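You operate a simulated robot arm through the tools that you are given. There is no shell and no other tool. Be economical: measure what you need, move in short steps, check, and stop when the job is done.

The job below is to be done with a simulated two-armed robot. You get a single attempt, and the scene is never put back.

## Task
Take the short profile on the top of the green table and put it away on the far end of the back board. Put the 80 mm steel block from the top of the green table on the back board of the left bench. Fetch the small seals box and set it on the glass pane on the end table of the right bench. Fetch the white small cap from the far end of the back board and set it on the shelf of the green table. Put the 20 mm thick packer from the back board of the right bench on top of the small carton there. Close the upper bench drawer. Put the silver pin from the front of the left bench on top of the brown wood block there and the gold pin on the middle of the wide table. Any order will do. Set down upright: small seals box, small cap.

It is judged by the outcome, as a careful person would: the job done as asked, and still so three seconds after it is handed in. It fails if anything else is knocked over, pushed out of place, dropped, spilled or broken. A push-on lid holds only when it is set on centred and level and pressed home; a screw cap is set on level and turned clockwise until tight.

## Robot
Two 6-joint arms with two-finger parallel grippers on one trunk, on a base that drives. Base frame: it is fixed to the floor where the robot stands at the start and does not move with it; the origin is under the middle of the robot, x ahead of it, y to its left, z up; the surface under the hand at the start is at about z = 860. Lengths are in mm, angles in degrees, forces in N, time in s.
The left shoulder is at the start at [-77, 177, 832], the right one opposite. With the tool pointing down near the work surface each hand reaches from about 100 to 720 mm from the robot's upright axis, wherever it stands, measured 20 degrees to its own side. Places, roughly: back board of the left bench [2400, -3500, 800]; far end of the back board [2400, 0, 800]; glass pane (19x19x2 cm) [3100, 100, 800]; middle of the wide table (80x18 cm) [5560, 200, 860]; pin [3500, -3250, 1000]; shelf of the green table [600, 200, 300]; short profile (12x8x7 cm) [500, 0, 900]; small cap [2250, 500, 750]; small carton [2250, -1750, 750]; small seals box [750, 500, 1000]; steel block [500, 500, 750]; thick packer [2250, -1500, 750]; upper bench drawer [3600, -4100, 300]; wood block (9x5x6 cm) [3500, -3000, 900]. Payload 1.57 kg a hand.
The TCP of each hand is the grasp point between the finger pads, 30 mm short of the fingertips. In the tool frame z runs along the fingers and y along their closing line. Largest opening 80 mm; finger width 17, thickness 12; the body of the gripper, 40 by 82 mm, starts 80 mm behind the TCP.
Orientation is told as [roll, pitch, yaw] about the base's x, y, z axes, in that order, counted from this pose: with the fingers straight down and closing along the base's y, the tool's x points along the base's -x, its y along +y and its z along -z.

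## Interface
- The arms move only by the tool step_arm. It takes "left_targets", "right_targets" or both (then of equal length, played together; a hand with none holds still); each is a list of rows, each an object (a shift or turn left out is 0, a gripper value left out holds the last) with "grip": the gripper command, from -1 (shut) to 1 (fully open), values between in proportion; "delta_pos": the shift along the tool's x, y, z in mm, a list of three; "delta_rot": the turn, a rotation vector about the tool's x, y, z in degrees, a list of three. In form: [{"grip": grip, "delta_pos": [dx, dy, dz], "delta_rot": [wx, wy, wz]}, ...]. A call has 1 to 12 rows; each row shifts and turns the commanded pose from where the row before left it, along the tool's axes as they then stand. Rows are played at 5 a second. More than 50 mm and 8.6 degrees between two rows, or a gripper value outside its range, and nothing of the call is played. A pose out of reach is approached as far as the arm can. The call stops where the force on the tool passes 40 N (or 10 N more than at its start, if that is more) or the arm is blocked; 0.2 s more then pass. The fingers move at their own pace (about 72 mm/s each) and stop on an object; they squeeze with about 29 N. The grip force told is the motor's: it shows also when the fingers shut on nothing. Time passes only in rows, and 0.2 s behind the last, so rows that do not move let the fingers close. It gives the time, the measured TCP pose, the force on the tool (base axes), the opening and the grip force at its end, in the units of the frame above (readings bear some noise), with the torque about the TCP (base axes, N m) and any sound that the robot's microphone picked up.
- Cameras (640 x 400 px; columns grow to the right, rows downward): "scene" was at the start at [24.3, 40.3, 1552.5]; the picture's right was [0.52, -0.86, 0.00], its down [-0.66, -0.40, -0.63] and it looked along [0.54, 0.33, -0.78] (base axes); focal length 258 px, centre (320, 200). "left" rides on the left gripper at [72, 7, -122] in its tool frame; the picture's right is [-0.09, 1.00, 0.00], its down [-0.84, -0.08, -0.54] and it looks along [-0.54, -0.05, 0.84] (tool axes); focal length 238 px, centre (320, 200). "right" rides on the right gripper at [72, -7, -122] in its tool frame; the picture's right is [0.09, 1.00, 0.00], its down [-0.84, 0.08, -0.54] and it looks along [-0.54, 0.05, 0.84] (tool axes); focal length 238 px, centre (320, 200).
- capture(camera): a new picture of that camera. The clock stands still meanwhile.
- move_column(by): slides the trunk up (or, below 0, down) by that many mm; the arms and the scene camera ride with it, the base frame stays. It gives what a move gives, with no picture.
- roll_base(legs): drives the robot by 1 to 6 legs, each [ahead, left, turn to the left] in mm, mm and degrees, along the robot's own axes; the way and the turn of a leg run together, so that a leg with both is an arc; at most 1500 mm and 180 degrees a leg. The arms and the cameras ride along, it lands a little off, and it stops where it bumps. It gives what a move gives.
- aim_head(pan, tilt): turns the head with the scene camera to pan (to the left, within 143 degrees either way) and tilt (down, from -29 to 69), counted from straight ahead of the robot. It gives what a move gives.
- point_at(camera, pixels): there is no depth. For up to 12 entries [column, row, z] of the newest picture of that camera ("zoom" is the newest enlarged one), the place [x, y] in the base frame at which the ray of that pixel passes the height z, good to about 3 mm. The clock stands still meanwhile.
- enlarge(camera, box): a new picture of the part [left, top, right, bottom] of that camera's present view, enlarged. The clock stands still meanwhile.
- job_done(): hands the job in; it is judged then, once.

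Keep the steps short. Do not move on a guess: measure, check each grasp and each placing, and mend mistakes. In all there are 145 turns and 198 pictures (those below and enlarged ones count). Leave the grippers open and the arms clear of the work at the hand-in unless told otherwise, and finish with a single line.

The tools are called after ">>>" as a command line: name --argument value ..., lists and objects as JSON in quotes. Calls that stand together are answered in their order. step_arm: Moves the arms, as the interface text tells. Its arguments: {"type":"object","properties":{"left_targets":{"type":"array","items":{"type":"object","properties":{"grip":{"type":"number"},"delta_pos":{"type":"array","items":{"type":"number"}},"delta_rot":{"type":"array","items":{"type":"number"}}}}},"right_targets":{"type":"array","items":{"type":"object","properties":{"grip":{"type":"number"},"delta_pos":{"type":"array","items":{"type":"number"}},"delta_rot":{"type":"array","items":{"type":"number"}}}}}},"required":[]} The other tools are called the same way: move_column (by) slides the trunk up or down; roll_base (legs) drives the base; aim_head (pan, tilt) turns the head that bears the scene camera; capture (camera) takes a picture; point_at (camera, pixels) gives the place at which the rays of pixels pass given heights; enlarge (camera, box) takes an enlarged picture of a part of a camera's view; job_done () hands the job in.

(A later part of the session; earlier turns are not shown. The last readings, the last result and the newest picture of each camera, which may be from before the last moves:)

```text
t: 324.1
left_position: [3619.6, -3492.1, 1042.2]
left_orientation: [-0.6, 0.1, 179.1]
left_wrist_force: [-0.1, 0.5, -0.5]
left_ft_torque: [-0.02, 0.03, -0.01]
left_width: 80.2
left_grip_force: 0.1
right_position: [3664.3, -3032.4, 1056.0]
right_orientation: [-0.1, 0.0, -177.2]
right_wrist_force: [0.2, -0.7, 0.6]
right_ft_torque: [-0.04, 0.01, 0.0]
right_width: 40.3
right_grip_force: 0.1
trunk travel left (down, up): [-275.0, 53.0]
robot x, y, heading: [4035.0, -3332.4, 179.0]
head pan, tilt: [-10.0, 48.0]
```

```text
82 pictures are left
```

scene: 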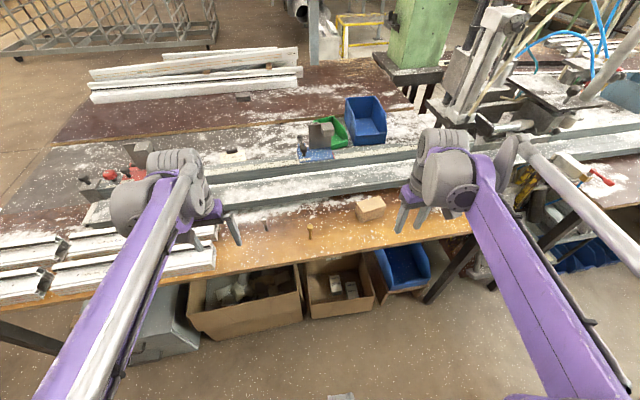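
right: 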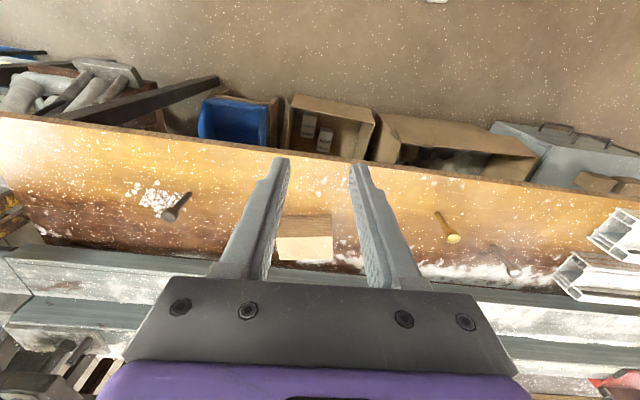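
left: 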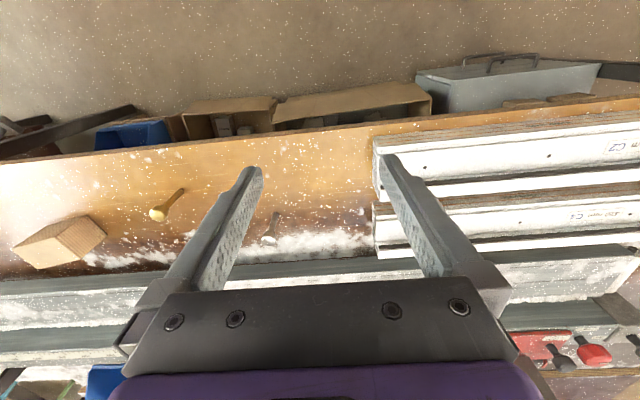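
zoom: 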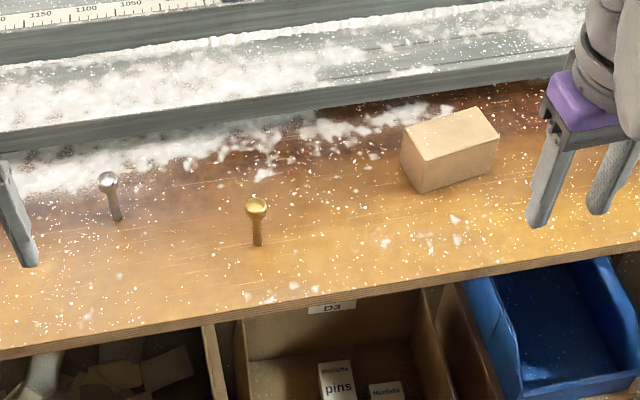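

I triangulate both pins and the wood block between cameras.

>>> point_at --camera "scene" --pixels '[[267.2, 231.6, 838], [310.6, 239.4, 838], [263.4, 218.1, 890], [310.3, 225.9, 890], [267.2, 231.6, 860], [310.6, 239.4, 860], [355.6, 201.5, 890], [381.5, 196, 890], [386, 205, 890], [360.3, 212.5, 890], [361.8, 222.5, 838], [383.7, 216.2, 838]]'

>>> point_at --camera "right" --pixels '[[437, 213, 838], [492, 247, 838], [453, 239, 890], [513, 273, 890], [437, 213, 860], [492, 247, 860], [275, 237, 890], [331, 237, 890], [331, 258, 890], [277, 258, 890]]'

>>> point_at --camera "left" --pixels '[[181, 191, 838], [157, 214, 890], [276, 214, 838], [268, 240, 890]]'

```text
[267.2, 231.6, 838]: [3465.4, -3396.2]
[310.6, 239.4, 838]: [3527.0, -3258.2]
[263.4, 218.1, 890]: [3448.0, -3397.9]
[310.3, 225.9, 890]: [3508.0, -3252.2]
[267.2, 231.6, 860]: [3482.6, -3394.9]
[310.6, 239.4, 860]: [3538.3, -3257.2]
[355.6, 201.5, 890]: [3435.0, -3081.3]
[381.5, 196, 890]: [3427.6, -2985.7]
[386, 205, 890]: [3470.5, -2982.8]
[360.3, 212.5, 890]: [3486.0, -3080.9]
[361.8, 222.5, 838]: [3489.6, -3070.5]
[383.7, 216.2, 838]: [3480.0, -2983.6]
```

```text
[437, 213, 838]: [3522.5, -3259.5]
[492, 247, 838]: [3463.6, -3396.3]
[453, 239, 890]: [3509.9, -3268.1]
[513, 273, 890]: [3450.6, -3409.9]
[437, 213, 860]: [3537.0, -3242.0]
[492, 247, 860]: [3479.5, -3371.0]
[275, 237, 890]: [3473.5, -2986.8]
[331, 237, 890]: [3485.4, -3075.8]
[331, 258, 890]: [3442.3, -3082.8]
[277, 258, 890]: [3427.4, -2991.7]
```

```text
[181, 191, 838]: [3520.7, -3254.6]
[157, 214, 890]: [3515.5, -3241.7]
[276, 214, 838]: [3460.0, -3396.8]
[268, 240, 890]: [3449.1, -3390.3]
```

Bases: gold (3524,-3257), silver (3463,-3396), heads at ≈907; wood block top z=890, centre (3456,-3033). I'll use the right hand tilted 60° to grip each shank from the side. I strafe 270 mm left and tilt the hand.

>>> roll_base --legs '[[0, 270, 1]]'

>>> step_arm --right_targets '[{"delta_rot": [0, -7.5, 0]}, {"delta_rot": [0, -7.5, 0]}, {"delta_rot": [0, -7.5, 0]}, {"delta_rot": [0, -7.5, 0]}, {"delta_rot": [0, -7.5, 0]}, {"delta_rot": [0, -7.5, 0]}, {"delta_rot": [0, -7.5, 0]}, {"delta_rot": [0, -7.5, 0]}]'

>>> capture --camera "right"

```text
t: 327.1
left_position: [3619.3, -3769.2, 1041.7]
left_orientation: [-0.7, 0.1, 179.9]
left_wrist_force: [-1.4, 1.1, -0.2]
left_ft_torque: [0.04, 0.02, 0.0]
left_width: 80.0
left_grip_force: 0.1
right_position: [3658.3, -3309.2, 1054.1]
right_orientation: [-0.1, 0.0, -176.3]
right_wrist_force: [-0.9, -0.6, 0.9]
right_ft_torque: [-0.02, 0.01, 0.02]
right_width: 39.9
right_grip_force: 0.0
trunk travel left (down, up): [-275.0, 53.0]
robot x, y, heading: [4032.2, -3605.4, 179.9]
head pan, tilt: [-10.0, 48.0]
```

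```text
t: 328.9
left_position: [3619.7, -3768.1, 1041.1]
left_orientation: [-0.6, 0.1, 179.9]
left_wrist_force: [0.5, -0.2, -0.1]
left_ft_torque: [-0.03, -0.02, 0.0]
left_width: 80.1
left_grip_force: 0.1
right_position: [3659.1, -3308.4, 1055.7]
right_orientation: [-0.2, -60.0, -176.1]
right_wrist_force: [1.4, -0.7, 0.9]
right_ft_torque: [-0.02, 0.0, 0.0]
right_width: 39.9
right_grip_force: 0.0
trunk travel left (down, up): [-275.0, 53.0]
robot x, y, heading: [4028.9, -3601.0, 180.0]
head pan, tilt: [-10.0, 48.0]
```

```text
81 pictures are left
```

right: 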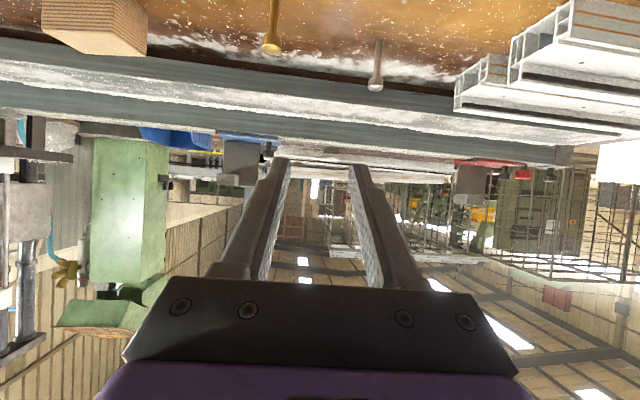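

>>> step_arm --right_targets '[{"delta_pos": [23.7, 14.8, 34.1]}, {"delta_pos": [23.7, 14.8, 34.1]}, {"delta_pos": [23.7, 14.8, 34.1]}, {"delta_pos": [23.7, 14.8, 34.1]}, {"delta_pos": [23.7, 14.8, 34.1]}]'

>>> capture --camera "right"

```text
t: 330.1
left_position: [3617.8, -3768.0, 1041.2]
left_orientation: [-0.6, 0.0, 179.9]
left_wrist_force: [-0.5, -0.1, -0.1]
left_ft_torque: [0.01, -0.02, 0.0]
left_width: 80.1
left_grip_force: 0.0
right_position: [3574.8, -3387.4, 867.8]
right_orientation: [0.0, -60.0, -176.1]
right_wrist_force: [-0.6, 0.5, -0.5]
right_ft_torque: [0.01, 0.03, 0.01]
right_width: 40.0
right_grip_force: 0.0
trunk travel left (down, up): [-275.0, 53.0]
robot x, y, heading: [4028.5, -3601.1, 180.0]
head pan, tilt: [-10.0, 48.0]
```

```text
80 pictures are left
```

right: 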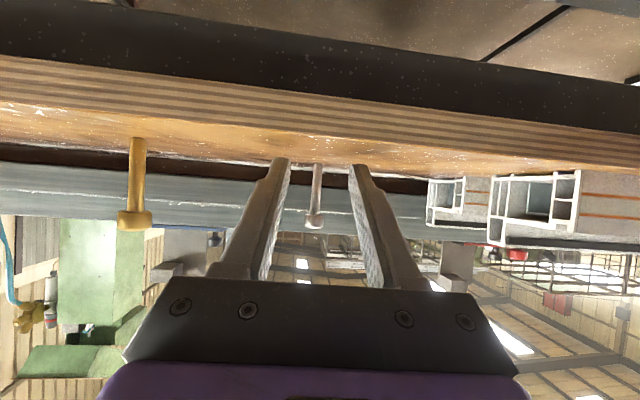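

The silver pin stands between the fingers. I advance 100 mm level and grip.

>>> step_arm --right_targets '[{"delta_pos": [-10, 0, 17.3]}, {"delta_pos": [-10, 0, 17.3]}, {"delta_pos": [-10, 0, 17.3]}, {"delta_pos": [-10, 0, 17.3]}]'

>>> capture --camera "right"

```text
t: 331.1
left_position: [3618.9, -3768.7, 1040.6]
left_orientation: [-0.7, 0.1, 179.9]
left_wrist_force: [0.2, -0.7, 0.9]
left_ft_torque: [-0.03, 0.0, 0.0]
left_width: 80.1
left_grip_force: 0.0
right_position: [3495.6, -3395.4, 867.8]
right_orientation: [-0.1, -60.0, -176.2]
right_wrist_force: [-0.7, 0.0, -0.1]
right_ft_torque: [0.03, 0.01, -0.02]
right_width: 39.9
right_grip_force: 0.1
trunk travel left (down, up): [-275.0, 53.0]
robot x, y, heading: [4028.0, -3600.6, 180.0]
head pan, tilt: [-10.0, 48.0]
```

```text
79 pictures are left
```

right: 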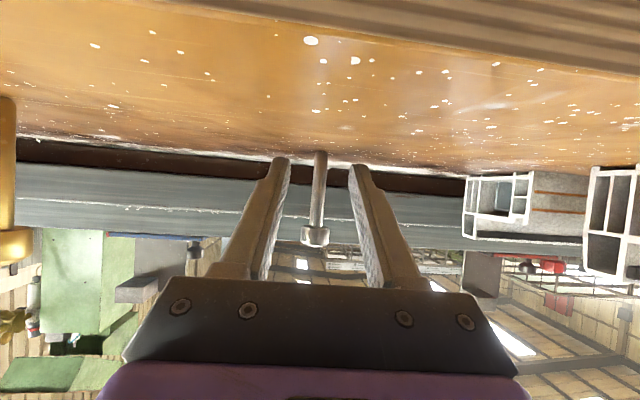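

Centred. 22 mm further and close.

>>> step_arm --right_targets '[{"delta_pos": [-5.5, 0, 9.5]}, {"delta_pos": [-5.5, 0, 9.5]}, {}, {"grip": -1}, {}, {}]'

>>> capture --camera "right"

```text
t: 332.5
left_position: [3619.0, -3767.7, 1041.9]
left_orientation: [-0.5, 0.1, 180.0]
left_wrist_force: [-0.6, 0.3, -0.4]
left_ft_torque: [-0.05, 0.02, 0.0]
left_width: 80.1
left_grip_force: 0.2
right_position: [3473.8, -3394.7, 865.9]
right_orientation: [-0.1, -59.9, -176.2]
right_wrist_force: [1.0, -1.2, -0.1]
right_ft_torque: [-0.05, -0.02, 0.0]
right_width: 8.5
right_grip_force: 27.2
trunk travel left (down, up): [-275.0, 53.0]
robot x, y, heading: [4032.3, -3602.2, 180.0]
head pan, tilt: [-10.0, 48.0]
```

```text
78 pictures are left
```

right: 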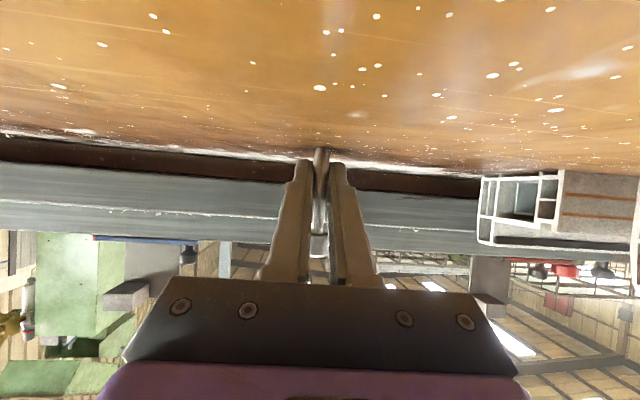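

Held on the shank (8.5 mm). I lift 150 mm and strafe 362 mm right to bring it over the wood block.

>>> step_arm --right_targets '[{"delta_pos": [-32.5, 0, -18.75]}, {"delta_pos": [-32.5, 0, -18.75]}, {"delta_pos": [-32.5, 0, -18.75]}, {"delta_pos": [-32.5, 0, -18.75]}]'

>>> roll_base --legs '[[0, -362, 0]]'

>>> capture --camera "scene"

>>> capture --camera "right"

```text
t: 333.5
left_position: [3620.2, -3767.7, 1040.5]
left_orientation: [-0.7, 0.1, 180.0]
left_wrist_force: [0.0, 0.2, -0.3]
left_ft_torque: [0.02, 0.0, 0.03]
left_width: 79.8
left_grip_force: 0.0
right_position: [3474.2, -3395.7, 1019.2]
right_orientation: [-0.1, -60.0, -176.1]
right_wrist_force: [0.5, 0.1, -1.3]
right_ft_torque: [-0.01, -0.04, 0.01]
right_width: 8.7
right_grip_force: 27.0
trunk travel left (down, up): [-275.0, 53.0]
robot x, y, heading: [4027.2, -3600.4, 180.2]
head pan, tilt: [-10.0, 48.0]
```

```text
t: 337.2
left_position: [3620.3, -3407.9, 1040.9]
left_orientation: [-0.6, 0.1, 180.1]
left_wrist_force: [0.6, 0.3, 0.2]
left_ft_torque: [-0.01, 0.0, -0.03]
left_width: 79.9
left_grip_force: 0.2
right_position: [3473.3, -3033.5, 1019.0]
right_orientation: [-0.2, -60.0, -176.1]
right_wrist_force: [0.2, 0.1, -0.3]
right_ft_torque: [0.01, -0.01, 0.0]
right_width: 8.6
right_grip_force: 27.0
trunk travel left (down, up): [-275.0, 53.0]
robot x, y, heading: [4029.5, -3240.0, -180.2]
head pan, tilt: [-10.0, 48.0]
```

```text
77 pictures are left
```

scene: 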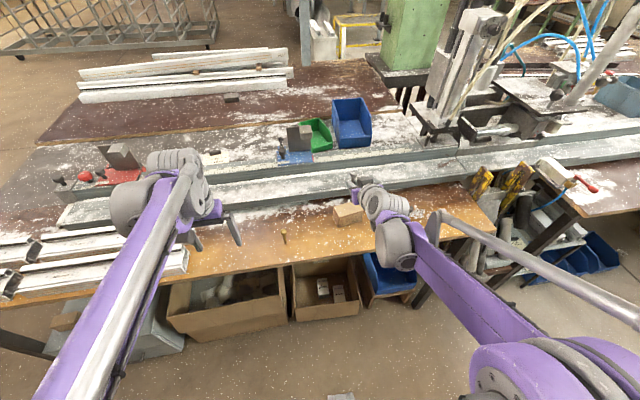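

```text
76 pictures are left
```

right: 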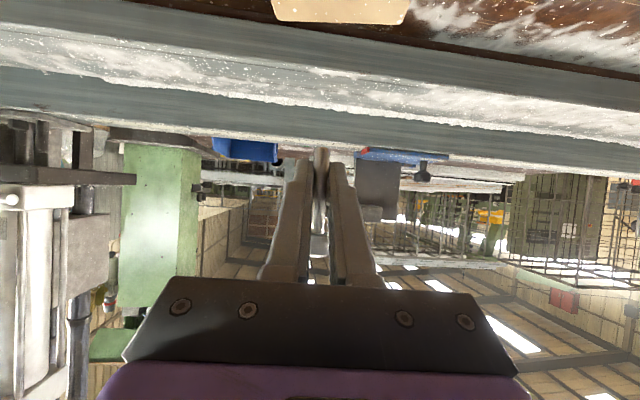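

>>> point_at --camera "right" --pixels '[[276, 20, 890], [403, 23, 890], [410, 2, 890]]'

>>> enlarge --camera "scene" --box '[310, 165, 410, 245]'

```text
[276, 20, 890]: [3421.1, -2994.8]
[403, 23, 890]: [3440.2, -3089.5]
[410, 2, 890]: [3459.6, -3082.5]
```

```text
5.00 times, centred on (360, 205) of scene
```

zoom: 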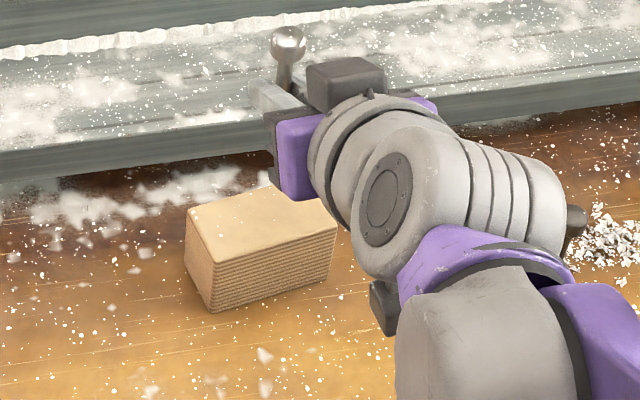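

Block centre ≈(3455,-3039); pin at ≈(3462,-3034). I go 6 mm forward and lower to 4 mm above.

>>> step_arm --right_targets '[{"delta_pos": [-3, 3, 5.2]}, {"delta_pos": [27.7, 0, 16]}, {"delta_pos": [27.7, 0, 16]}, {"delta_pos": [27.7, 0, 16]}]'

>>> capture --camera "right"

>>> enlarge --camera "scene" --box '[310, 165, 410, 245]'

```text
t: 338.2
left_position: [3620.9, -3408.1, 1042.7]
left_orientation: [-0.6, -0.1, 180.0]
left_wrist_force: [-0.5, -0.4, 0.2]
left_ft_torque: [0.01, -0.01, 0.0]
left_width: 79.9
left_grip_force: 0.0
right_position: [3468.3, -3039.2, 924.3]
right_orientation: [-0.2, -60.4, -176.2]
right_wrist_force: [-6.1, 0.5, 19.1]
right_ft_torque: [0.0, 0.37, 0.0]
right_width: 8.9
right_grip_force: 27.6
trunk travel left (down, up): [-275.0, 53.0]
robot x, y, heading: [4029.7, -3237.9, -179.9]
head pan, tilt: [-10.0, 48.0]
```

```text
74 pictures are left
```

right: 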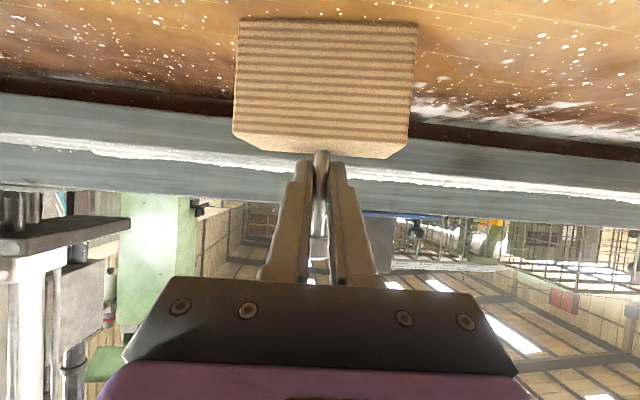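

```text
5.00 times, centred on (360, 205) of scene
```

zoom: 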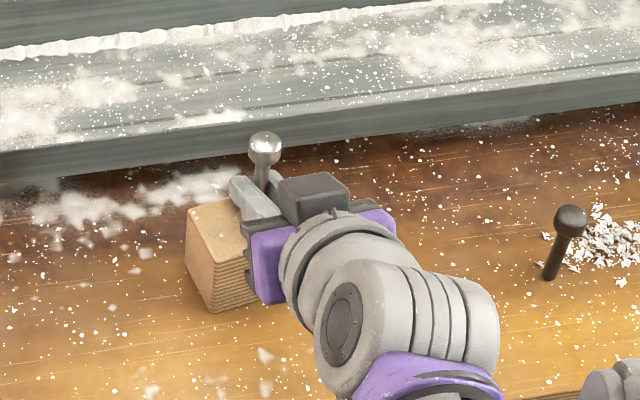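

Contact at block top ≈896 (19 N). I ease up slightly, open a little, and check the pin before withdrawing.

>>> step_arm --right_targets '[{"delta_pos": [-1, 0, -0.6]}, {"grip": -0.6}, {}, {}]'

>>> capture --camera "right"

```text
t: 339.2
left_position: [3619.7, -3408.0, 1043.1]
left_orientation: [-0.6, 0.1, 180.1]
left_wrist_force: [-0.5, -0.3, -0.4]
left_ft_torque: [-0.04, 0.01, 0.0]
left_width: 80.1
left_grip_force: 0.0
right_position: [3469.1, -3038.4, 922.9]
right_orientation: [-0.1, -60.0, -176.1]
right_wrist_force: [-0.8, -0.1, 0.6]
right_ft_torque: [0.02, 0.01, 0.03]
right_width: 15.8
right_grip_force: 0.1
trunk travel left (down, up): [-275.0, 53.0]
robot x, y, heading: [4029.5, -3239.0, -180.2]
head pan, tilt: [-10.0, 48.0]
```

```text
72 pictures are left
```

right: 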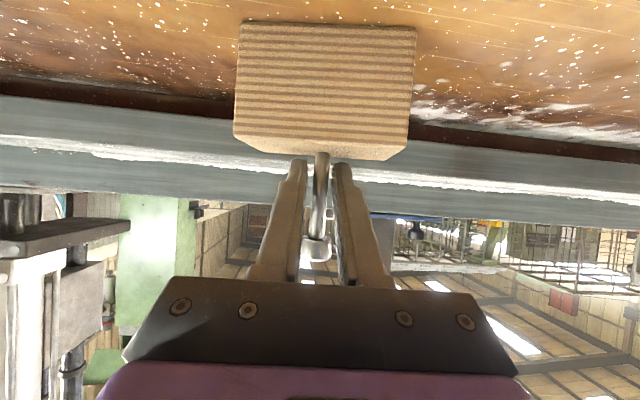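

The pin stands on its own. I open wider and back straight out, then up.

>>> step_arm --right_targets '[{"grip": -0.1}, {}, {"delta_pos": [10, 0, -17.3]}, {"delta_pos": [20, 0, -34.6]}, {"delta_pos": [20, 0, -34.6]}, {"delta_pos": [-32.5, 0, -18.75]}, {"delta_pos": [-32.5, 0, -18.75]}, {"delta_pos": [-32.5, 0, -18.75]}]'

>>> capture --camera "right"

>>> enlarge --camera "scene" --box '[270, 165, 400, 260]'

```text
t: 341.0
left_position: [3619.1, -3408.3, 1042.9]
left_orientation: [-0.7, 0.0, 180.0]
left_wrist_force: [-0.3, -0.5, -0.9]
left_ft_torque: [0.0, 0.02, 0.01]
left_width: 80.0
left_grip_force: 0.0
right_position: [3568.2, -3032.7, 1037.2]
right_orientation: [-0.2, -60.0, -176.1]
right_wrist_force: [-0.4, -0.7, -0.7]
right_ft_torque: [0.01, 0.01, 0.0]
right_width: 35.8
right_grip_force: 0.0
trunk travel left (down, up): [-275.0, 53.0]
robot x, y, heading: [4029.6, -3240.9, -179.8]
head pan, tilt: [-10.0, 48.0]
```

```text
71 pictures are left
```

right: 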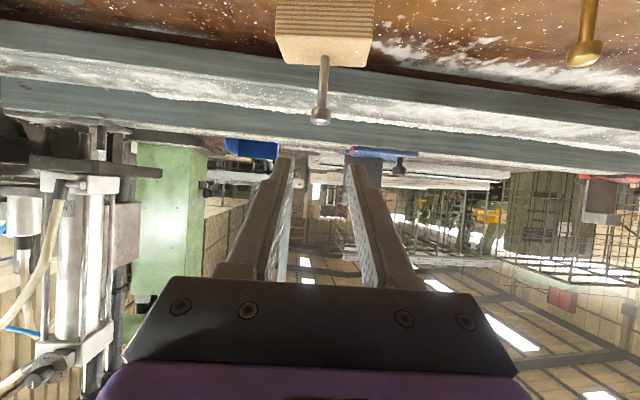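

```text
4.21 times, centred on (335, 212) of scene
```

zoom: 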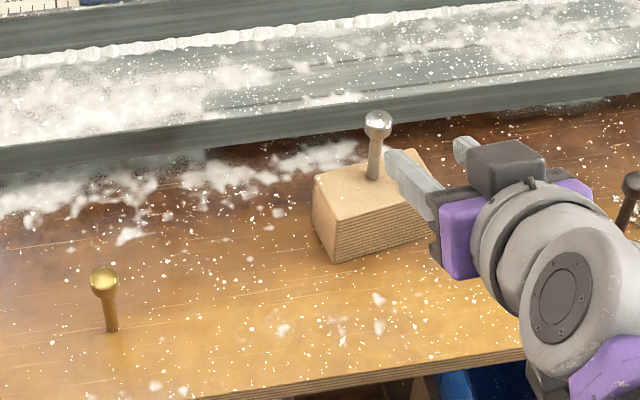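

Silver pin done. For gold at (3524,-3257): back 70 mm, strafe 217 mm left, and lower the hand in front of it.

>>> roll_base --legs '[[-70, 0, 0], [0, 217, 0]]'

>>> step_arm --right_targets '[{"delta_pos": [36.8, 0, 21.2]}, {"delta_pos": [36.8, 0, 21.2]}, {"delta_pos": [36.8, 0, 21.2]}, {"delta_pos": [36, 0, 20.8]}]'

>>> capture --camera "right"

```text
t: 344.1
left_position: [3691.4, -3622.1, 1041.3]
left_orientation: [-0.6, 0.1, 179.8]
left_wrist_force: [0.3, -0.1, 0.5]
left_ft_torque: [-0.01, 0.02, -0.01]
left_width: 80.0
left_grip_force: 0.0
right_position: [3640.1, -3246.7, 1035.7]
right_orientation: [-0.1, -60.0, -176.1]
right_wrist_force: [-0.6, -0.4, -0.1]
right_ft_torque: [0.01, -0.02, -0.01]
right_width: 36.1
right_grip_force: 0.0
trunk travel left (down, up): [-275.0, 53.0]
robot x, y, heading: [4097.8, -3455.9, 179.7]
head pan, tilt: [-10.0, 48.0]
```

```text
t: 345.1
left_position: [3689.5, -3621.5, 1041.4]
left_orientation: [-0.7, 0.1, 179.9]
left_wrist_force: [0.4, 1.2, 0.0]
left_ft_torque: [0.0, 0.0, -0.02]
left_width: 80.0
left_grip_force: 0.0
right_position: [3639.0, -3245.8, 868.1]
right_orientation: [-0.1, -60.0, -176.2]
right_wrist_force: [0.6, 0.1, -0.2]
right_ft_torque: [0.01, 0.03, 0.03]
right_width: 36.1
right_grip_force: 0.0
trunk travel left (down, up): [-275.0, 53.0]
robot x, y, heading: [4101.7, -3454.7, 180.1]
head pan, tilt: [-10.0, 48.0]
```

```text
69 pictures are left
```

right: 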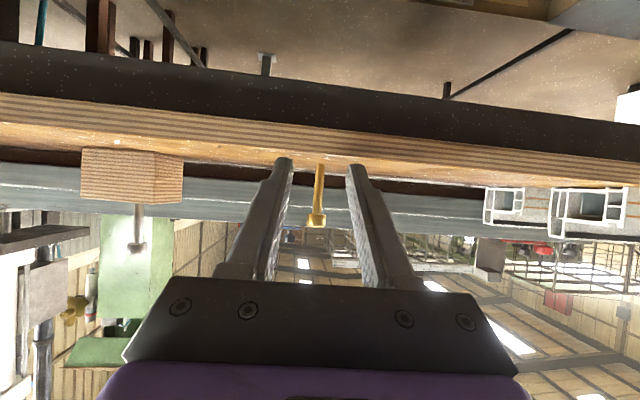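

Gold pin centred. Advance 104 mm and grip.

>>> step_arm --right_targets '[{"delta_pos": [-10, 1, 17.3]}, {"delta_pos": [-10, 1, 17.3]}, {"delta_pos": [-10, 1, 17.3]}, {"delta_pos": [-10, 0, 17.3]}, {"delta_pos": [-7, 0, 12.1]}, {"delta_pos": [-5, 0, 8.6]}, {}, {"grip": -1}, {}, {}]'

>>> capture --camera "right"

```text
t: 347.3
left_position: [3691.4, -3621.1, 1040.9]
left_orientation: [-0.6, 0.1, 179.9]
left_wrist_force: [-0.4, 0.1, 0.4]
left_ft_torque: [0.02, 0.0, 0.0]
left_width: 79.9
left_grip_force: 0.0
right_position: [3537.0, -3254.7, 867.3]
right_orientation: [-0.2, -60.0, -176.2]
right_wrist_force: [-1.0, 0.2, 2.3]
right_ft_torque: [-0.01, 0.02, 0.0]
right_width: 8.7
right_grip_force: 27.2
trunk travel left (down, up): [-275.0, 53.0]
robot x, y, heading: [4096.5, -3454.1, 180.0]
head pan, tilt: [-10.0, 48.0]
```

```text
68 pictures are left
```

right: 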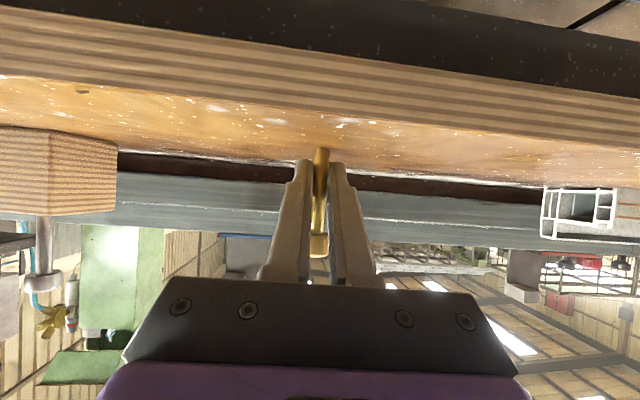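

Gold pin held. I lift and retract it, then drive along the corridor toward the wide table at (5560,200) and turn to face it.

>>> step_arm --right_targets '[{"delta_pos": [-34.6, 0, -20]}, {"delta_pos": [-34.6, 0, -20]}, {"delta_pos": [-34.6, 0, -20]}, {"delta_pos": [-34.6, 0, -20]}, {"delta_pos": [20, 0, -34.6]}, {"delta_pos": [20, 0, -34.6]}, {"delta_pos": [20, 0, -34.6]}]'

>>> roll_base --legs '[[-260, 0, 0], [0, -1500, 0], [0, -1500, 0], [0, -500, 0], [0, 0, -178]]'

>>> aim_head --pan 0 --tilt 30

>>> capture --camera "scene"

```text
t: 348.9
left_position: [3692.1, -3621.8, 1041.3]
left_orientation: [-0.6, 0.0, 179.9]
left_wrist_force: [-0.5, -0.8, 0.2]
left_ft_torque: [0.0, 0.01, 0.0]
left_width: 79.9
left_grip_force: 0.1
right_position: [3657.7, -3247.9, 1026.0]
right_orientation: [-0.1, -60.1, -176.1]
right_wrist_force: [-0.3, 0.7, -0.6]
right_ft_torque: [0.03, -0.02, 0.01]
right_width: 8.7
right_grip_force: 27.2
trunk travel left (down, up): [-275.0, 53.0]
robot x, y, heading: [4099.0, -3456.7, 180.0]
head pan, tilt: [-10.0, 48.0]
```

```text
t: 388.8
left_position: [4806.6, 195.6, 1041.0]
left_orientation: [-0.5, 0.1, -4.5]
left_wrist_force: [-0.9, -0.3, 0.5]
left_ft_torque: [-0.01, -0.03, 0.0]
left_width: 80.0
left_grip_force: 0.1
right_position: [4813.2, -179.6, 1026.3]
right_orientation: [0.0, -60.0, -0.7]
right_wrist_force: [-0.4, 0.7, -0.3]
right_ft_torque: [0.03, 0.03, 0.0]
right_width: 8.5
right_grip_force: 27.6
trunk travel left (down, up): [-275.0, 53.0]
robot x, y, heading: [4387.5, 66.5, -4.5]
head pan, tilt: [-10.0, 48.0]
```

```text
t: 389.6
left_position: [4807.4, 195.9, 1042.2]
left_orientation: [-0.6, 0.1, -4.5]
left_wrist_force: [-0.5, -1.0, -0.7]
left_ft_torque: [0.01, 0.02, 0.0]
left_width: 80.1
left_grip_force: 0.0
right_position: [4811.9, -179.6, 1024.9]
right_orientation: [0.0, -60.0, -0.7]
right_wrist_force: [-0.4, -0.2, -0.7]
right_ft_torque: [-0.02, -0.01, 0.01]
right_width: 8.7
right_grip_force: 27.8
trunk travel left (down, up): [-275.0, 53.0]
robot x, y, heading: [4386.8, 61.9, -4.6]
head pan, tilt: [0.0, 30.0]
```

```text
67 pictures are left
```

scene: 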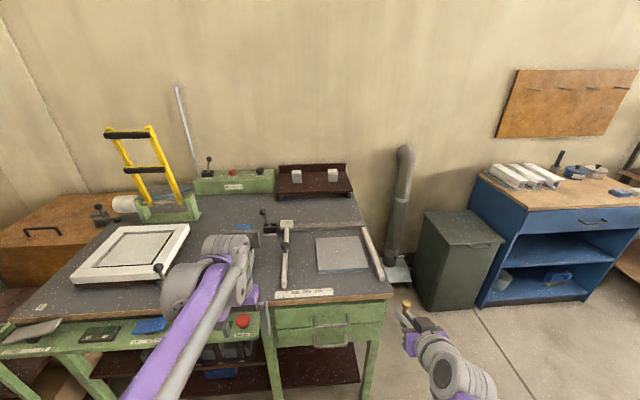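

The green workbench with gray top is the wide table; (5560,200) projects to about (280,207). I zoom there.

>>> enlarge --camera "scene" --box '[170, 150, 400, 310]'

>>> point_at --camera "scene" --pixels '[[392, 292, 860], [275, 300, 860], [10, 320, 860], [362, 212, 860], [120, 212, 860], [275, 197, 860], [352, 193, 860], [250, 260, 860], [316, 240, 860], [365, 270, 860], [300, 215, 860], [240, 212, 860]]'

```text
2.50 times, centred on (285, 230) of scene
```

zoom: 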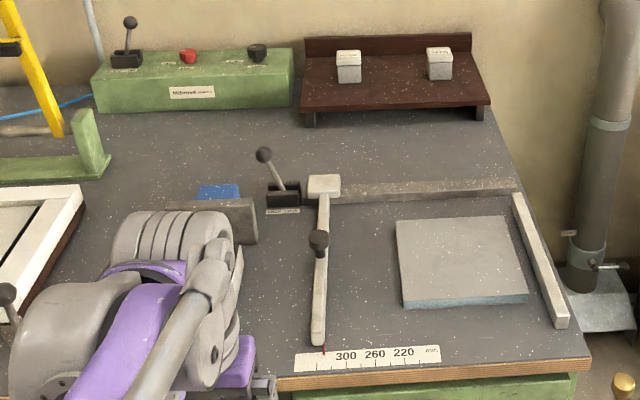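

```text
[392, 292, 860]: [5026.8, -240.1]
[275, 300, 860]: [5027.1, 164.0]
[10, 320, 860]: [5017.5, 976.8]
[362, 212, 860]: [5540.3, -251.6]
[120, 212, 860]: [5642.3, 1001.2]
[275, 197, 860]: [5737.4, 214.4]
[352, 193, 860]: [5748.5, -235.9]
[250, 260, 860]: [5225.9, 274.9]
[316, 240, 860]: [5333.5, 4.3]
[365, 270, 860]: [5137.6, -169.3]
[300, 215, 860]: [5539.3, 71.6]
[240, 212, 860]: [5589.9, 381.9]
```

The free strip behind the fence bar (x≈5470–5650) is the target zone; levers stand at y≈80–200, so I'll approach at y≈-10. I raise and pull back the left hand, straighten the robot, and drive in to x≈4725, y≈190.

>>> step_arm --left_targets '[{"delta_pos": [45, 0, -20]}, {"delta_pos": [45, 0, -40]}, {"delta_pos": [0, 20, -40]}]'

>>> roll_base --legs '[[0, 125, 4.6], [338, 0, 0]]'

>>> aim_head --pan -12 --tilt 40

>>> capture --camera "scene"

>>> capture --camera "right"

```text
refused: row 2 steps farther than a row can; nothing moved
```

```text
t: 393.1
left_position: [5137.7, 357.7, 1042.6]
left_orientation: [-0.6, 0.2, 0.2]
left_wrist_force: [0.3, 0.5, -0.2]
left_ft_torque: [-0.02, 0.0, 0.02]
left_width: 80.1
left_grip_force: 0.0
right_position: [5171.8, -14.3, 1026.0]
right_orientation: [-0.2, -60.0, 4.1]
right_wrist_force: [0.6, 0.2, -1.0]
right_ft_torque: [0.01, -0.01, 0.03]
right_width: 8.9
right_grip_force: 27.6
trunk travel left (down, up): [-275.0, 53.0]
robot x, y, heading: [4731.2, 191.8, 0.0]
head pan, tilt: [0.0, 30.0]
```

```text
t: 393.9
left_position: [5135.7, 358.8, 1043.1]
left_orientation: [-0.5, 0.0, 0.3]
left_wrist_force: [0.5, 0.4, 0.8]
left_ft_torque: [0.01, 0.01, 0.02]
left_width: 80.2
left_grip_force: 0.0
right_position: [5173.0, -15.6, 1026.4]
right_orientation: [-0.1, -60.0, 4.2]
right_wrist_force: [-0.7, -0.3, -0.5]
right_ft_torque: [-0.01, -0.01, 0.01]
right_width: 8.3
right_grip_force: 27.4
trunk travel left (down, up): [-275.0, 53.0]
robot x, y, heading: [4730.7, 189.4, 0.3]
head pan, tilt: [-12.0, 40.0]
```

```text
65 pictures are left
```

scene: 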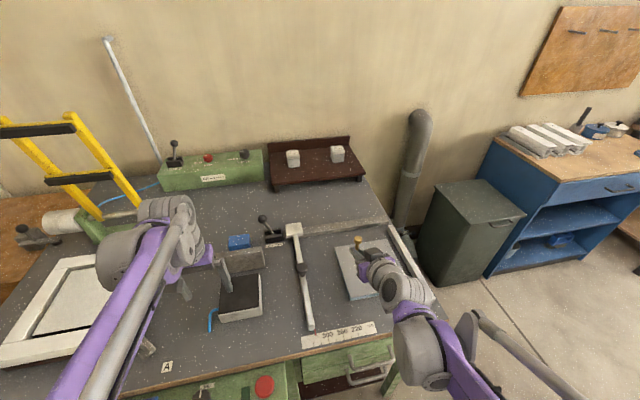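

```text
64 pictures are left
```

right: 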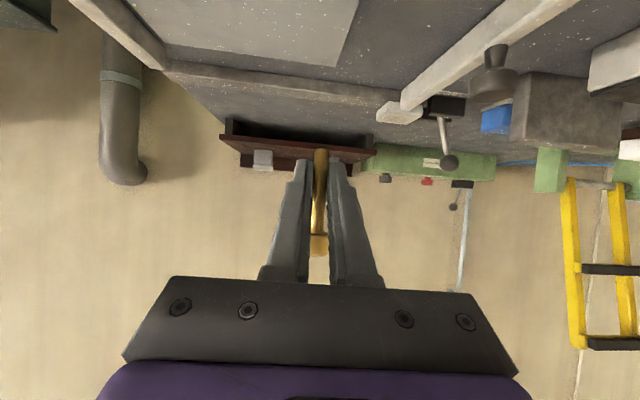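

>>> point_at --camera "scene" --pixels '[[340, 223, 860], [290, 228, 860], [276, 190, 860], [362, 180, 860], [320, 207, 860], [335, 208, 860], [300, 210, 860], [265, 218, 930], [303, 268, 930], [294, 232, 890]]'

>>> enlarge --camera "scene" --box '[220, 130, 400, 290]'

```text
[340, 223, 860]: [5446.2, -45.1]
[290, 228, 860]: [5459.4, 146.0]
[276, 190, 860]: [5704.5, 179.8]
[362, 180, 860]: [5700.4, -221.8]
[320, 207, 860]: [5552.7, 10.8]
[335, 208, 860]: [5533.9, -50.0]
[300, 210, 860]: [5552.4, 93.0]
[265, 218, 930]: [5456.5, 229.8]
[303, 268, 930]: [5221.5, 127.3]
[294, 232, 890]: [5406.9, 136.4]
```

```text
2.50 times, centred on (310, 210) of scene
```

zoom: 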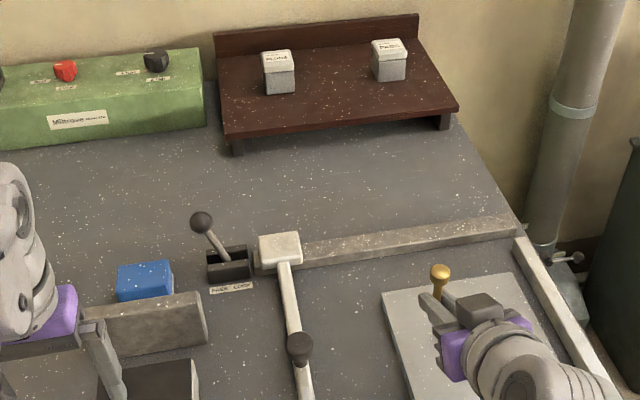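

I drive 50 mm closer, then carry the pin level-to-slightly-lower toward (5562,42).

>>> roll_base --legs '[[50, 0, 0]]'

>>> step_arm --right_targets '[{"delta_pos": [-16, 3.2, 31.8]}, {"delta_pos": [-16, 3.2, 31.8]}, {"delta_pos": [-16, 3.2, 31.8]}, {"delta_pos": [-16, 3.2, 31.8]}, {"delta_pos": [-12, 3.2, 34]}, {"delta_pos": [-12, 3.2, 34]}, {"delta_pos": [-12, 3.2, 34]}]'

>>> capture --camera "scene"

>>> capture --camera "right"

```text
t: 395.0
left_position: [5185.0, 352.8, 1042.4]
left_orientation: [-0.6, 0.1, -0.1]
left_wrist_force: [0.1, -0.7, 0.4]
left_ft_torque: [0.02, -0.03, -0.04]
left_width: 79.9
left_grip_force: 0.1
right_position: [5218.5, -22.0, 1026.4]
right_orientation: [0.0, -60.1, 3.7]
right_wrist_force: [0.1, 0.8, -1.0]
right_ft_torque: [-0.01, 0.0, -0.02]
right_width: 8.9
right_grip_force: 27.9
trunk travel left (down, up): [-275.0, 53.0]
robot x, y, heading: [4773.2, 186.9, -0.3]
head pan, tilt: [-12.0, 40.0]
stopped in leg 1: the robot was blocked; the commanded pose is now the measured one
```

```text
t: 396.6
left_position: [5187.0, 353.1, 1040.8]
left_orientation: [-0.6, 0.1, -0.2]
left_wrist_force: [-0.5, 0.1, -0.7]
left_ft_torque: [0.04, 0.01, -0.02]
left_width: 80.1
left_grip_force: 0.0
right_position: [5465.3, 15.7, 996.7]
right_orientation: [0.0, -60.0, 3.8]
right_wrist_force: [-0.7, -0.4, -1.1]
right_ft_torque: [0.0, 0.01, -0.03]
right_width: 8.5
right_grip_force: 27.2
trunk travel left (down, up): [-275.0, 53.0]
robot x, y, heading: [4777.7, 190.5, -0.2]
head pan, tilt: [-12.0, 40.0]
```

```text
62 pictures are left
```

scene: 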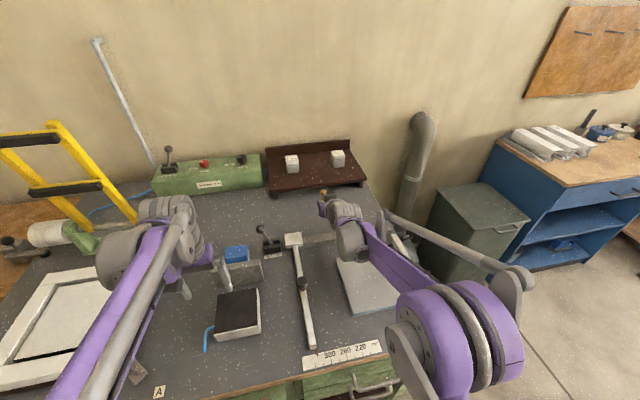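

```text
61 pictures are left
```

right: 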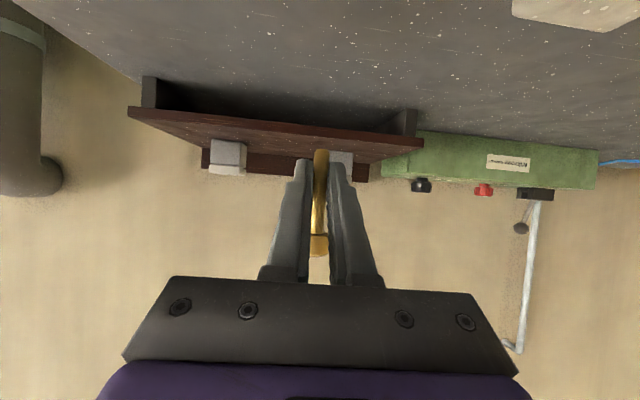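

I go forward 80 and down 100 to just above the strip.

>>> step_arm --right_targets '[{"delta_pos": [-20, 3, 34]}, {"delta_pos": [-14, 3, 26]}, {"delta_pos": [27, 0, 19.6]}, {"delta_pos": [27, 0, 19.6]}, {"delta_pos": [27, 0, 18]}]'

>>> capture --camera "right"

>>> enlarge --camera "scene" --box '[250, 130, 400, 260]'

```text
t: 397.8
left_position: [5186.1, 352.3, 1041.2]
left_orientation: [-0.7, 0.1, -0.2]
left_wrist_force: [0.4, 0.6, 0.1]
left_ft_torque: [0.0, 0.03, -0.02]
left_width: 80.3
left_grip_force: 0.0
right_position: [5541.6, 28.6, 897.0]
right_orientation: [-0.1, -60.0, 3.7]
right_wrist_force: [-0.2, 0.4, -0.8]
right_ft_torque: [0.01, 0.01, -0.02]
right_width: 8.6
right_grip_force: 27.4
trunk travel left (down, up): [-275.0, 53.0]
robot x, y, heading: [4774.2, 189.4, -0.1]
head pan, tilt: [-12.0, 40.0]
```

```text
60 pictures are left
```

right: 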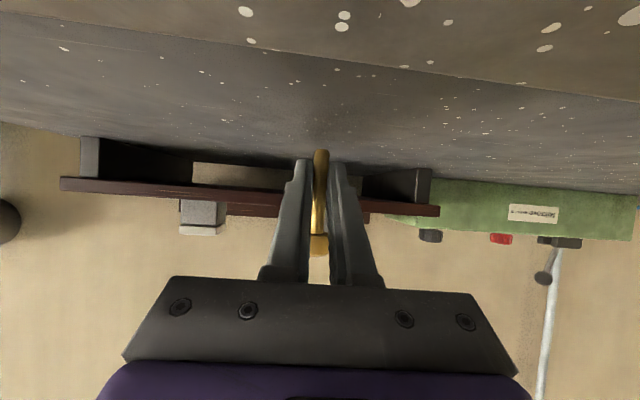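

```text
3.08 times, centred on (325, 195) of scene
```

zoom: 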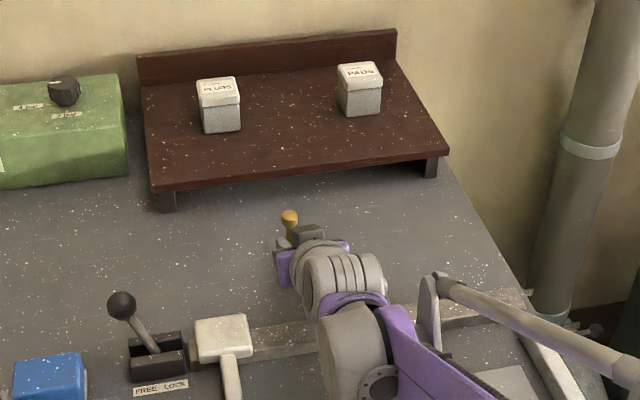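

Good spot. I lower in 2 mm steps until contact.

>>> step_arm --right_targets '[{"delta_pos": [1.73, 0, 1]}, {"delta_pos": [1.73, 0, 1]}, {"delta_pos": [1.73, 0, 1]}]'

```text
t: 398.6
left_position: [5185.4, 354.7, 1043.2]
left_orientation: [-0.8, -0.1, -0.2]
left_wrist_force: [0.9, 0.1, 0.5]
left_ft_torque: [0.01, 0.01, 0.0]
left_width: 80.0
left_grip_force: 0.0
right_position: [5541.2, 27.4, 896.1]
right_orientation: [-0.1, -60.2, 3.7]
right_wrist_force: [5.8, -2.1, 25.6]
right_ft_torque: [-0.16, 3.66, 0.28]
right_width: 8.6
right_grip_force: 26.9
trunk travel left (down, up): [-275.0, 53.0]
robot x, y, heading: [4777.1, 185.3, -0.1]
head pan, tilt: [-12.0, 40.0]
```

The 3.7 Nm torque shows the wrist, not the pin, touched something (the fence bar). I lift 15, go 40 mm further forward, and lower again.

>>> step_arm --right_targets '[{"delta_pos": [-13, 0, -7.5]}, {"delta_pos": [-10, 0, 17.3]}, {"delta_pos": [-10, 0, 17.3]}, {"delta_pos": [8.7, 0, 5]}]'

>>> step_arm --right_targets '[{"delta_pos": [2.6, 0, 1.5]}, {"delta_pos": [2.6, 0, 1.5]}, {"delta_pos": [1.73, 0, 1]}]'

>>> capture --camera "right"

```text
t: 399.6
left_position: [5185.2, 353.3, 1041.8]
left_orientation: [-0.5, 0.1, -0.3]
left_wrist_force: [0.0, 0.0, -0.6]
left_ft_torque: [-0.06, 0.0, 0.0]
left_width: 79.9
left_grip_force: 0.1
right_position: [5582.5, 28.6, 898.5]
right_orientation: [-0.1, -59.9, 3.7]
right_wrist_force: [0.0, 1.2, -1.5]
right_ft_torque: [-0.05, -0.02, -0.03]
right_width: 8.8
right_grip_force: 27.5
trunk travel left (down, up): [-275.0, 53.0]
robot x, y, heading: [4771.7, 187.1, -0.1]
head pan, tilt: [-12.0, 40.0]
```

```text
t: 400.4
left_position: [5184.1, 353.6, 1042.3]
left_orientation: [-0.5, 0.0, -0.3]
left_wrist_force: [0.0, -0.2, 0.8]
left_ft_torque: [-0.03, 0.0, -0.02]
left_width: 79.8
left_grip_force: 0.1
right_position: [5582.3, 29.7, 897.4]
right_orientation: [-0.3, -60.3, 3.9]
right_wrist_force: [3.1, 0.6, 22.3]
right_ft_torque: [-0.21, 3.86, 0.13]
right_width: 8.8
right_grip_force: 27.3
trunk travel left (down, up): [-275.0, 53.0]
robot x, y, heading: [4777.8, 189.0, -0.3]
head pan, tilt: [-12.0, 40.0]
stopped in row 3 (right hand): the force on the tool passed its limit at 44 N (the readings are from after the stop); the commanded pose is now the measured one
```

```text
58 pictures are left
```

right: 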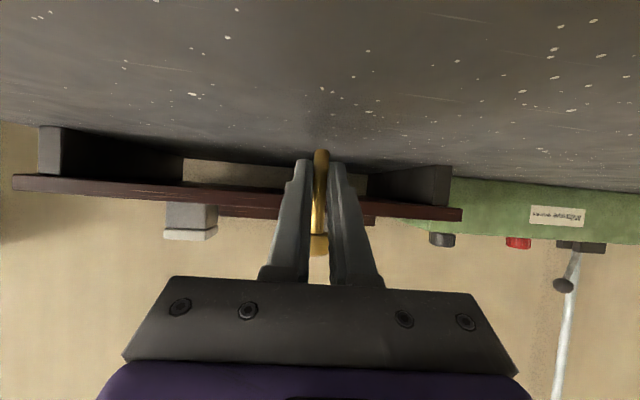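

The wrist hits the fence bar at x≈5400 both times, so I need a steeper hand. I'll set the pin on the flat plate in front (≈5235,-75), regrip at 40° tilt, and come back. Retreat first.

>>> step_arm --right_targets '[{"delta_pos": [-39, 0, -22.5]}, {"delta_pos": [-39, 0, -22.5]}, {"delta_pos": [-30, 0, -17]}, {"delta_pos": [20, -10, -34.6]}, {"delta_pos": [20, -10, -34.6]}, {"delta_pos": [20, -10, -34.6]}, {"delta_pos": [20, -10, -34.6]}, {"delta_pos": [20, -10, -34.6]}, {"delta_pos": [20, -10, -34.6]}, {"delta_pos": [20, -10, -34.6]}, {"delta_pos": [20, -10, -34.6]}, {"delta_pos": [12, -5, -20]}]'

>>> enlarge --camera "scene" --box '[250, 170, 430, 380]'

```text
t: 403.0
left_position: [5184.9, 352.1, 1041.7]
left_orientation: [-0.6, 0.1, -0.2]
left_wrist_force: [-0.7, 0.2, 0.9]
left_ft_torque: [-0.01, -0.02, 0.02]
left_width: 80.2
left_grip_force: 0.1
right_position: [5243.7, -75.1, 1017.0]
right_orientation: [-0.2, -60.2, 3.8]
right_wrist_force: [-0.4, 0.5, -1.2]
right_ft_torque: [0.03, 0.0, 0.02]
right_width: 8.6
right_grip_force: 27.1
trunk travel left (down, up): [-275.0, 53.0]
robot x, y, heading: [4778.0, 189.3, -0.1]
head pan, tilt: [-12.0, 40.0]
```

```text
1.90 times, centred on (340, 275) of scene
```

zoom: 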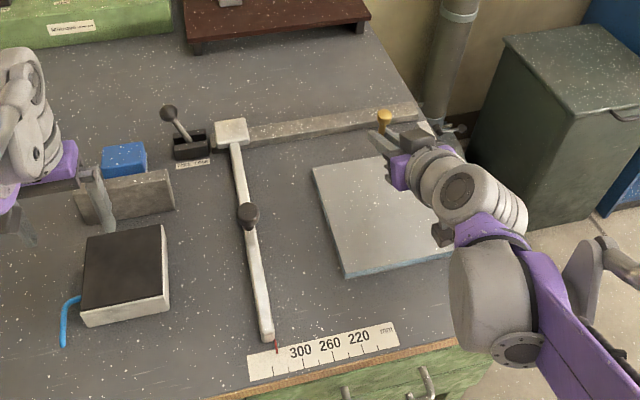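

>>> step_arm --right_targets '[{"delta_pos": [28.9, 0, 16.7]}, {"delta_pos": [28.9, 0, 16.7]}, {"delta_pos": [26, 0, 15]}, {"delta_pos": [2.6, 0, 1.5]}, {"delta_pos": [2.6, 0, 1.5]}, {"delta_pos": [2.6, 0, 1.5]}]'

>>> capture --camera "right"

```text
t: 404.4
left_position: [5185.2, 353.0, 1041.4]
left_orientation: [-0.6, 0.1, -0.2]
left_wrist_force: [-0.4, 0.0, -0.3]
left_ft_torque: [0.03, -0.02, 0.0]
left_width: 80.1
left_grip_force: 0.0
right_position: [5247.4, -76.2, 911.7]
right_orientation: [-0.2, -60.3, 3.8]
right_wrist_force: [0.3, 0.3, -0.4]
right_ft_torque: [-0.02, -0.03, -0.01]
right_width: 8.4
right_grip_force: 27.0
trunk travel left (down, up): [-275.0, 53.0]
robot x, y, heading: [4771.5, 186.5, -0.2]
head pan, tilt: [-12.0, 40.0]
```

```text
56 pictures are left
```

right: 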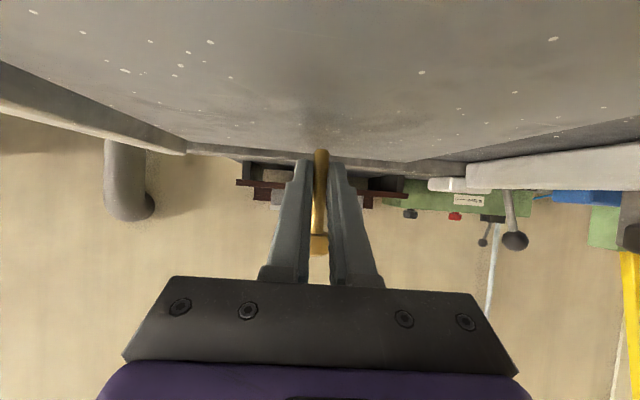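

>>> step_arm --right_targets '[{"delta_pos": [2.6, 0, 1.5]}, {"delta_pos": [2.6, 0, 1.5]}, {"delta_pos": [2.6, 0, 1.5]}, {"delta_pos": [1.73, 0, 1]}]'

```text
t: 405.4
left_position: [5183.8, 353.6, 1042.2]
left_orientation: [-0.8, 0.0, -0.3]
left_wrist_force: [0.3, -0.4, 0.7]
left_ft_torque: [0.03, 0.04, 0.01]
left_width: 80.0
left_grip_force: 0.1
right_position: [5246.5, -76.8, 903.1]
right_orientation: [-0.4, -60.4, 3.7]
right_wrist_force: [2.9, 2.6, 25.9]
right_ft_torque: [0.12, -0.51, 0.04]
right_width: 8.7
right_grip_force: 27.9
trunk travel left (down, up): [-275.0, 53.0]
robot x, y, heading: [4773.8, 189.1, -0.0]
head pan, tilt: [-12.0, 40.0]
```

Pin is on the plate (top ≈874). I release, steepen the hand by 20° around the pin, and regrip.

>>> step_arm --right_targets '[{"delta_pos": [-1, 0, -0.6]}, {"grip": -0.4}, {}, {"delta_pos": [-2.6, 0, -0.3], "delta_rot": [0, 6.67, 0]}, {"delta_pos": [-2.5, 0, -0.6], "delta_rot": [0, 6.67, 0]}, {"delta_pos": [-2.4, 0, -0.9], "delta_rot": [0, 6.67, 0]}]'

>>> capture --camera "right"

```text
t: 406.8
left_position: [5185.6, 352.4, 1041.0]
left_orientation: [-0.6, 0.2, -0.2]
left_wrist_force: [-0.3, -0.3, -0.1]
left_ft_torque: [-0.01, -0.01, 0.03]
left_width: 80.1
left_grip_force: 0.0
right_position: [5247.8, -76.2, 909.2]
right_orientation: [-0.2, -40.0, 3.9]
right_wrist_force: [0.4, 0.8, 2.2]
right_ft_torque: [0.04, -0.03, 0.02]
right_width: 24.1
right_grip_force: 0.1
trunk travel left (down, up): [-275.0, 53.0]
robot x, y, heading: [4773.0, 184.0, -0.2]
head pan, tilt: [-12.0, 40.0]
```

```text
55 pictures are left
```

right: 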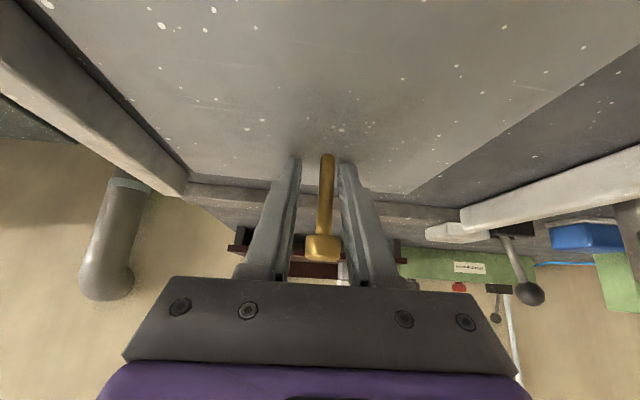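

Pin still upright between the fingers. Close and lift.

>>> step_arm --right_targets '[{"grip": -1}, {}, {}, {"delta_pos": [-25.7, 0, -30.6]}, {"delta_pos": [-25.7, 0, -30.6]}, {"delta_pos": [-19, 0, -23]}]'

>>> capture --camera "right"

```text
t: 408.2
left_position: [5185.4, 353.3, 1040.7]
left_orientation: [-0.6, 0.1, -0.3]
left_wrist_force: [-0.1, -0.3, 0.6]
left_ft_torque: [0.02, 0.02, 0.02]
left_width: 80.1
left_grip_force: 0.0
right_position: [5249.0, -78.4, 1021.6]
right_orientation: [-0.1, -40.2, 3.8]
right_wrist_force: [-0.6, -0.4, -0.4]
right_ft_torque: [0.0, 0.02, -0.02]
right_width: 8.8
right_grip_force: 27.7
trunk travel left (down, up): [-275.0, 53.0]
robot x, y, heading: [4775.9, 184.4, -0.4]
head pan, tilt: [-12.0, 40.0]
```

```text
54 pictures are left
```

right: 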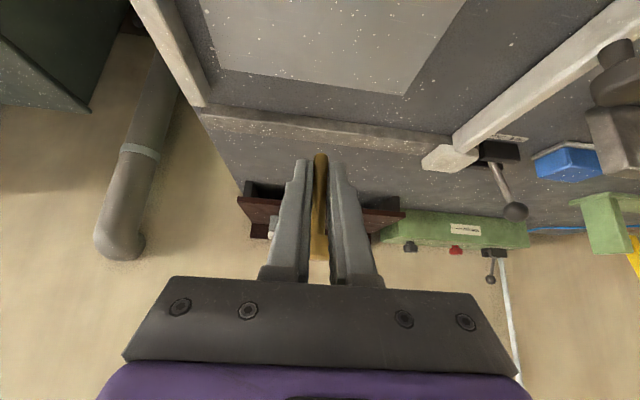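

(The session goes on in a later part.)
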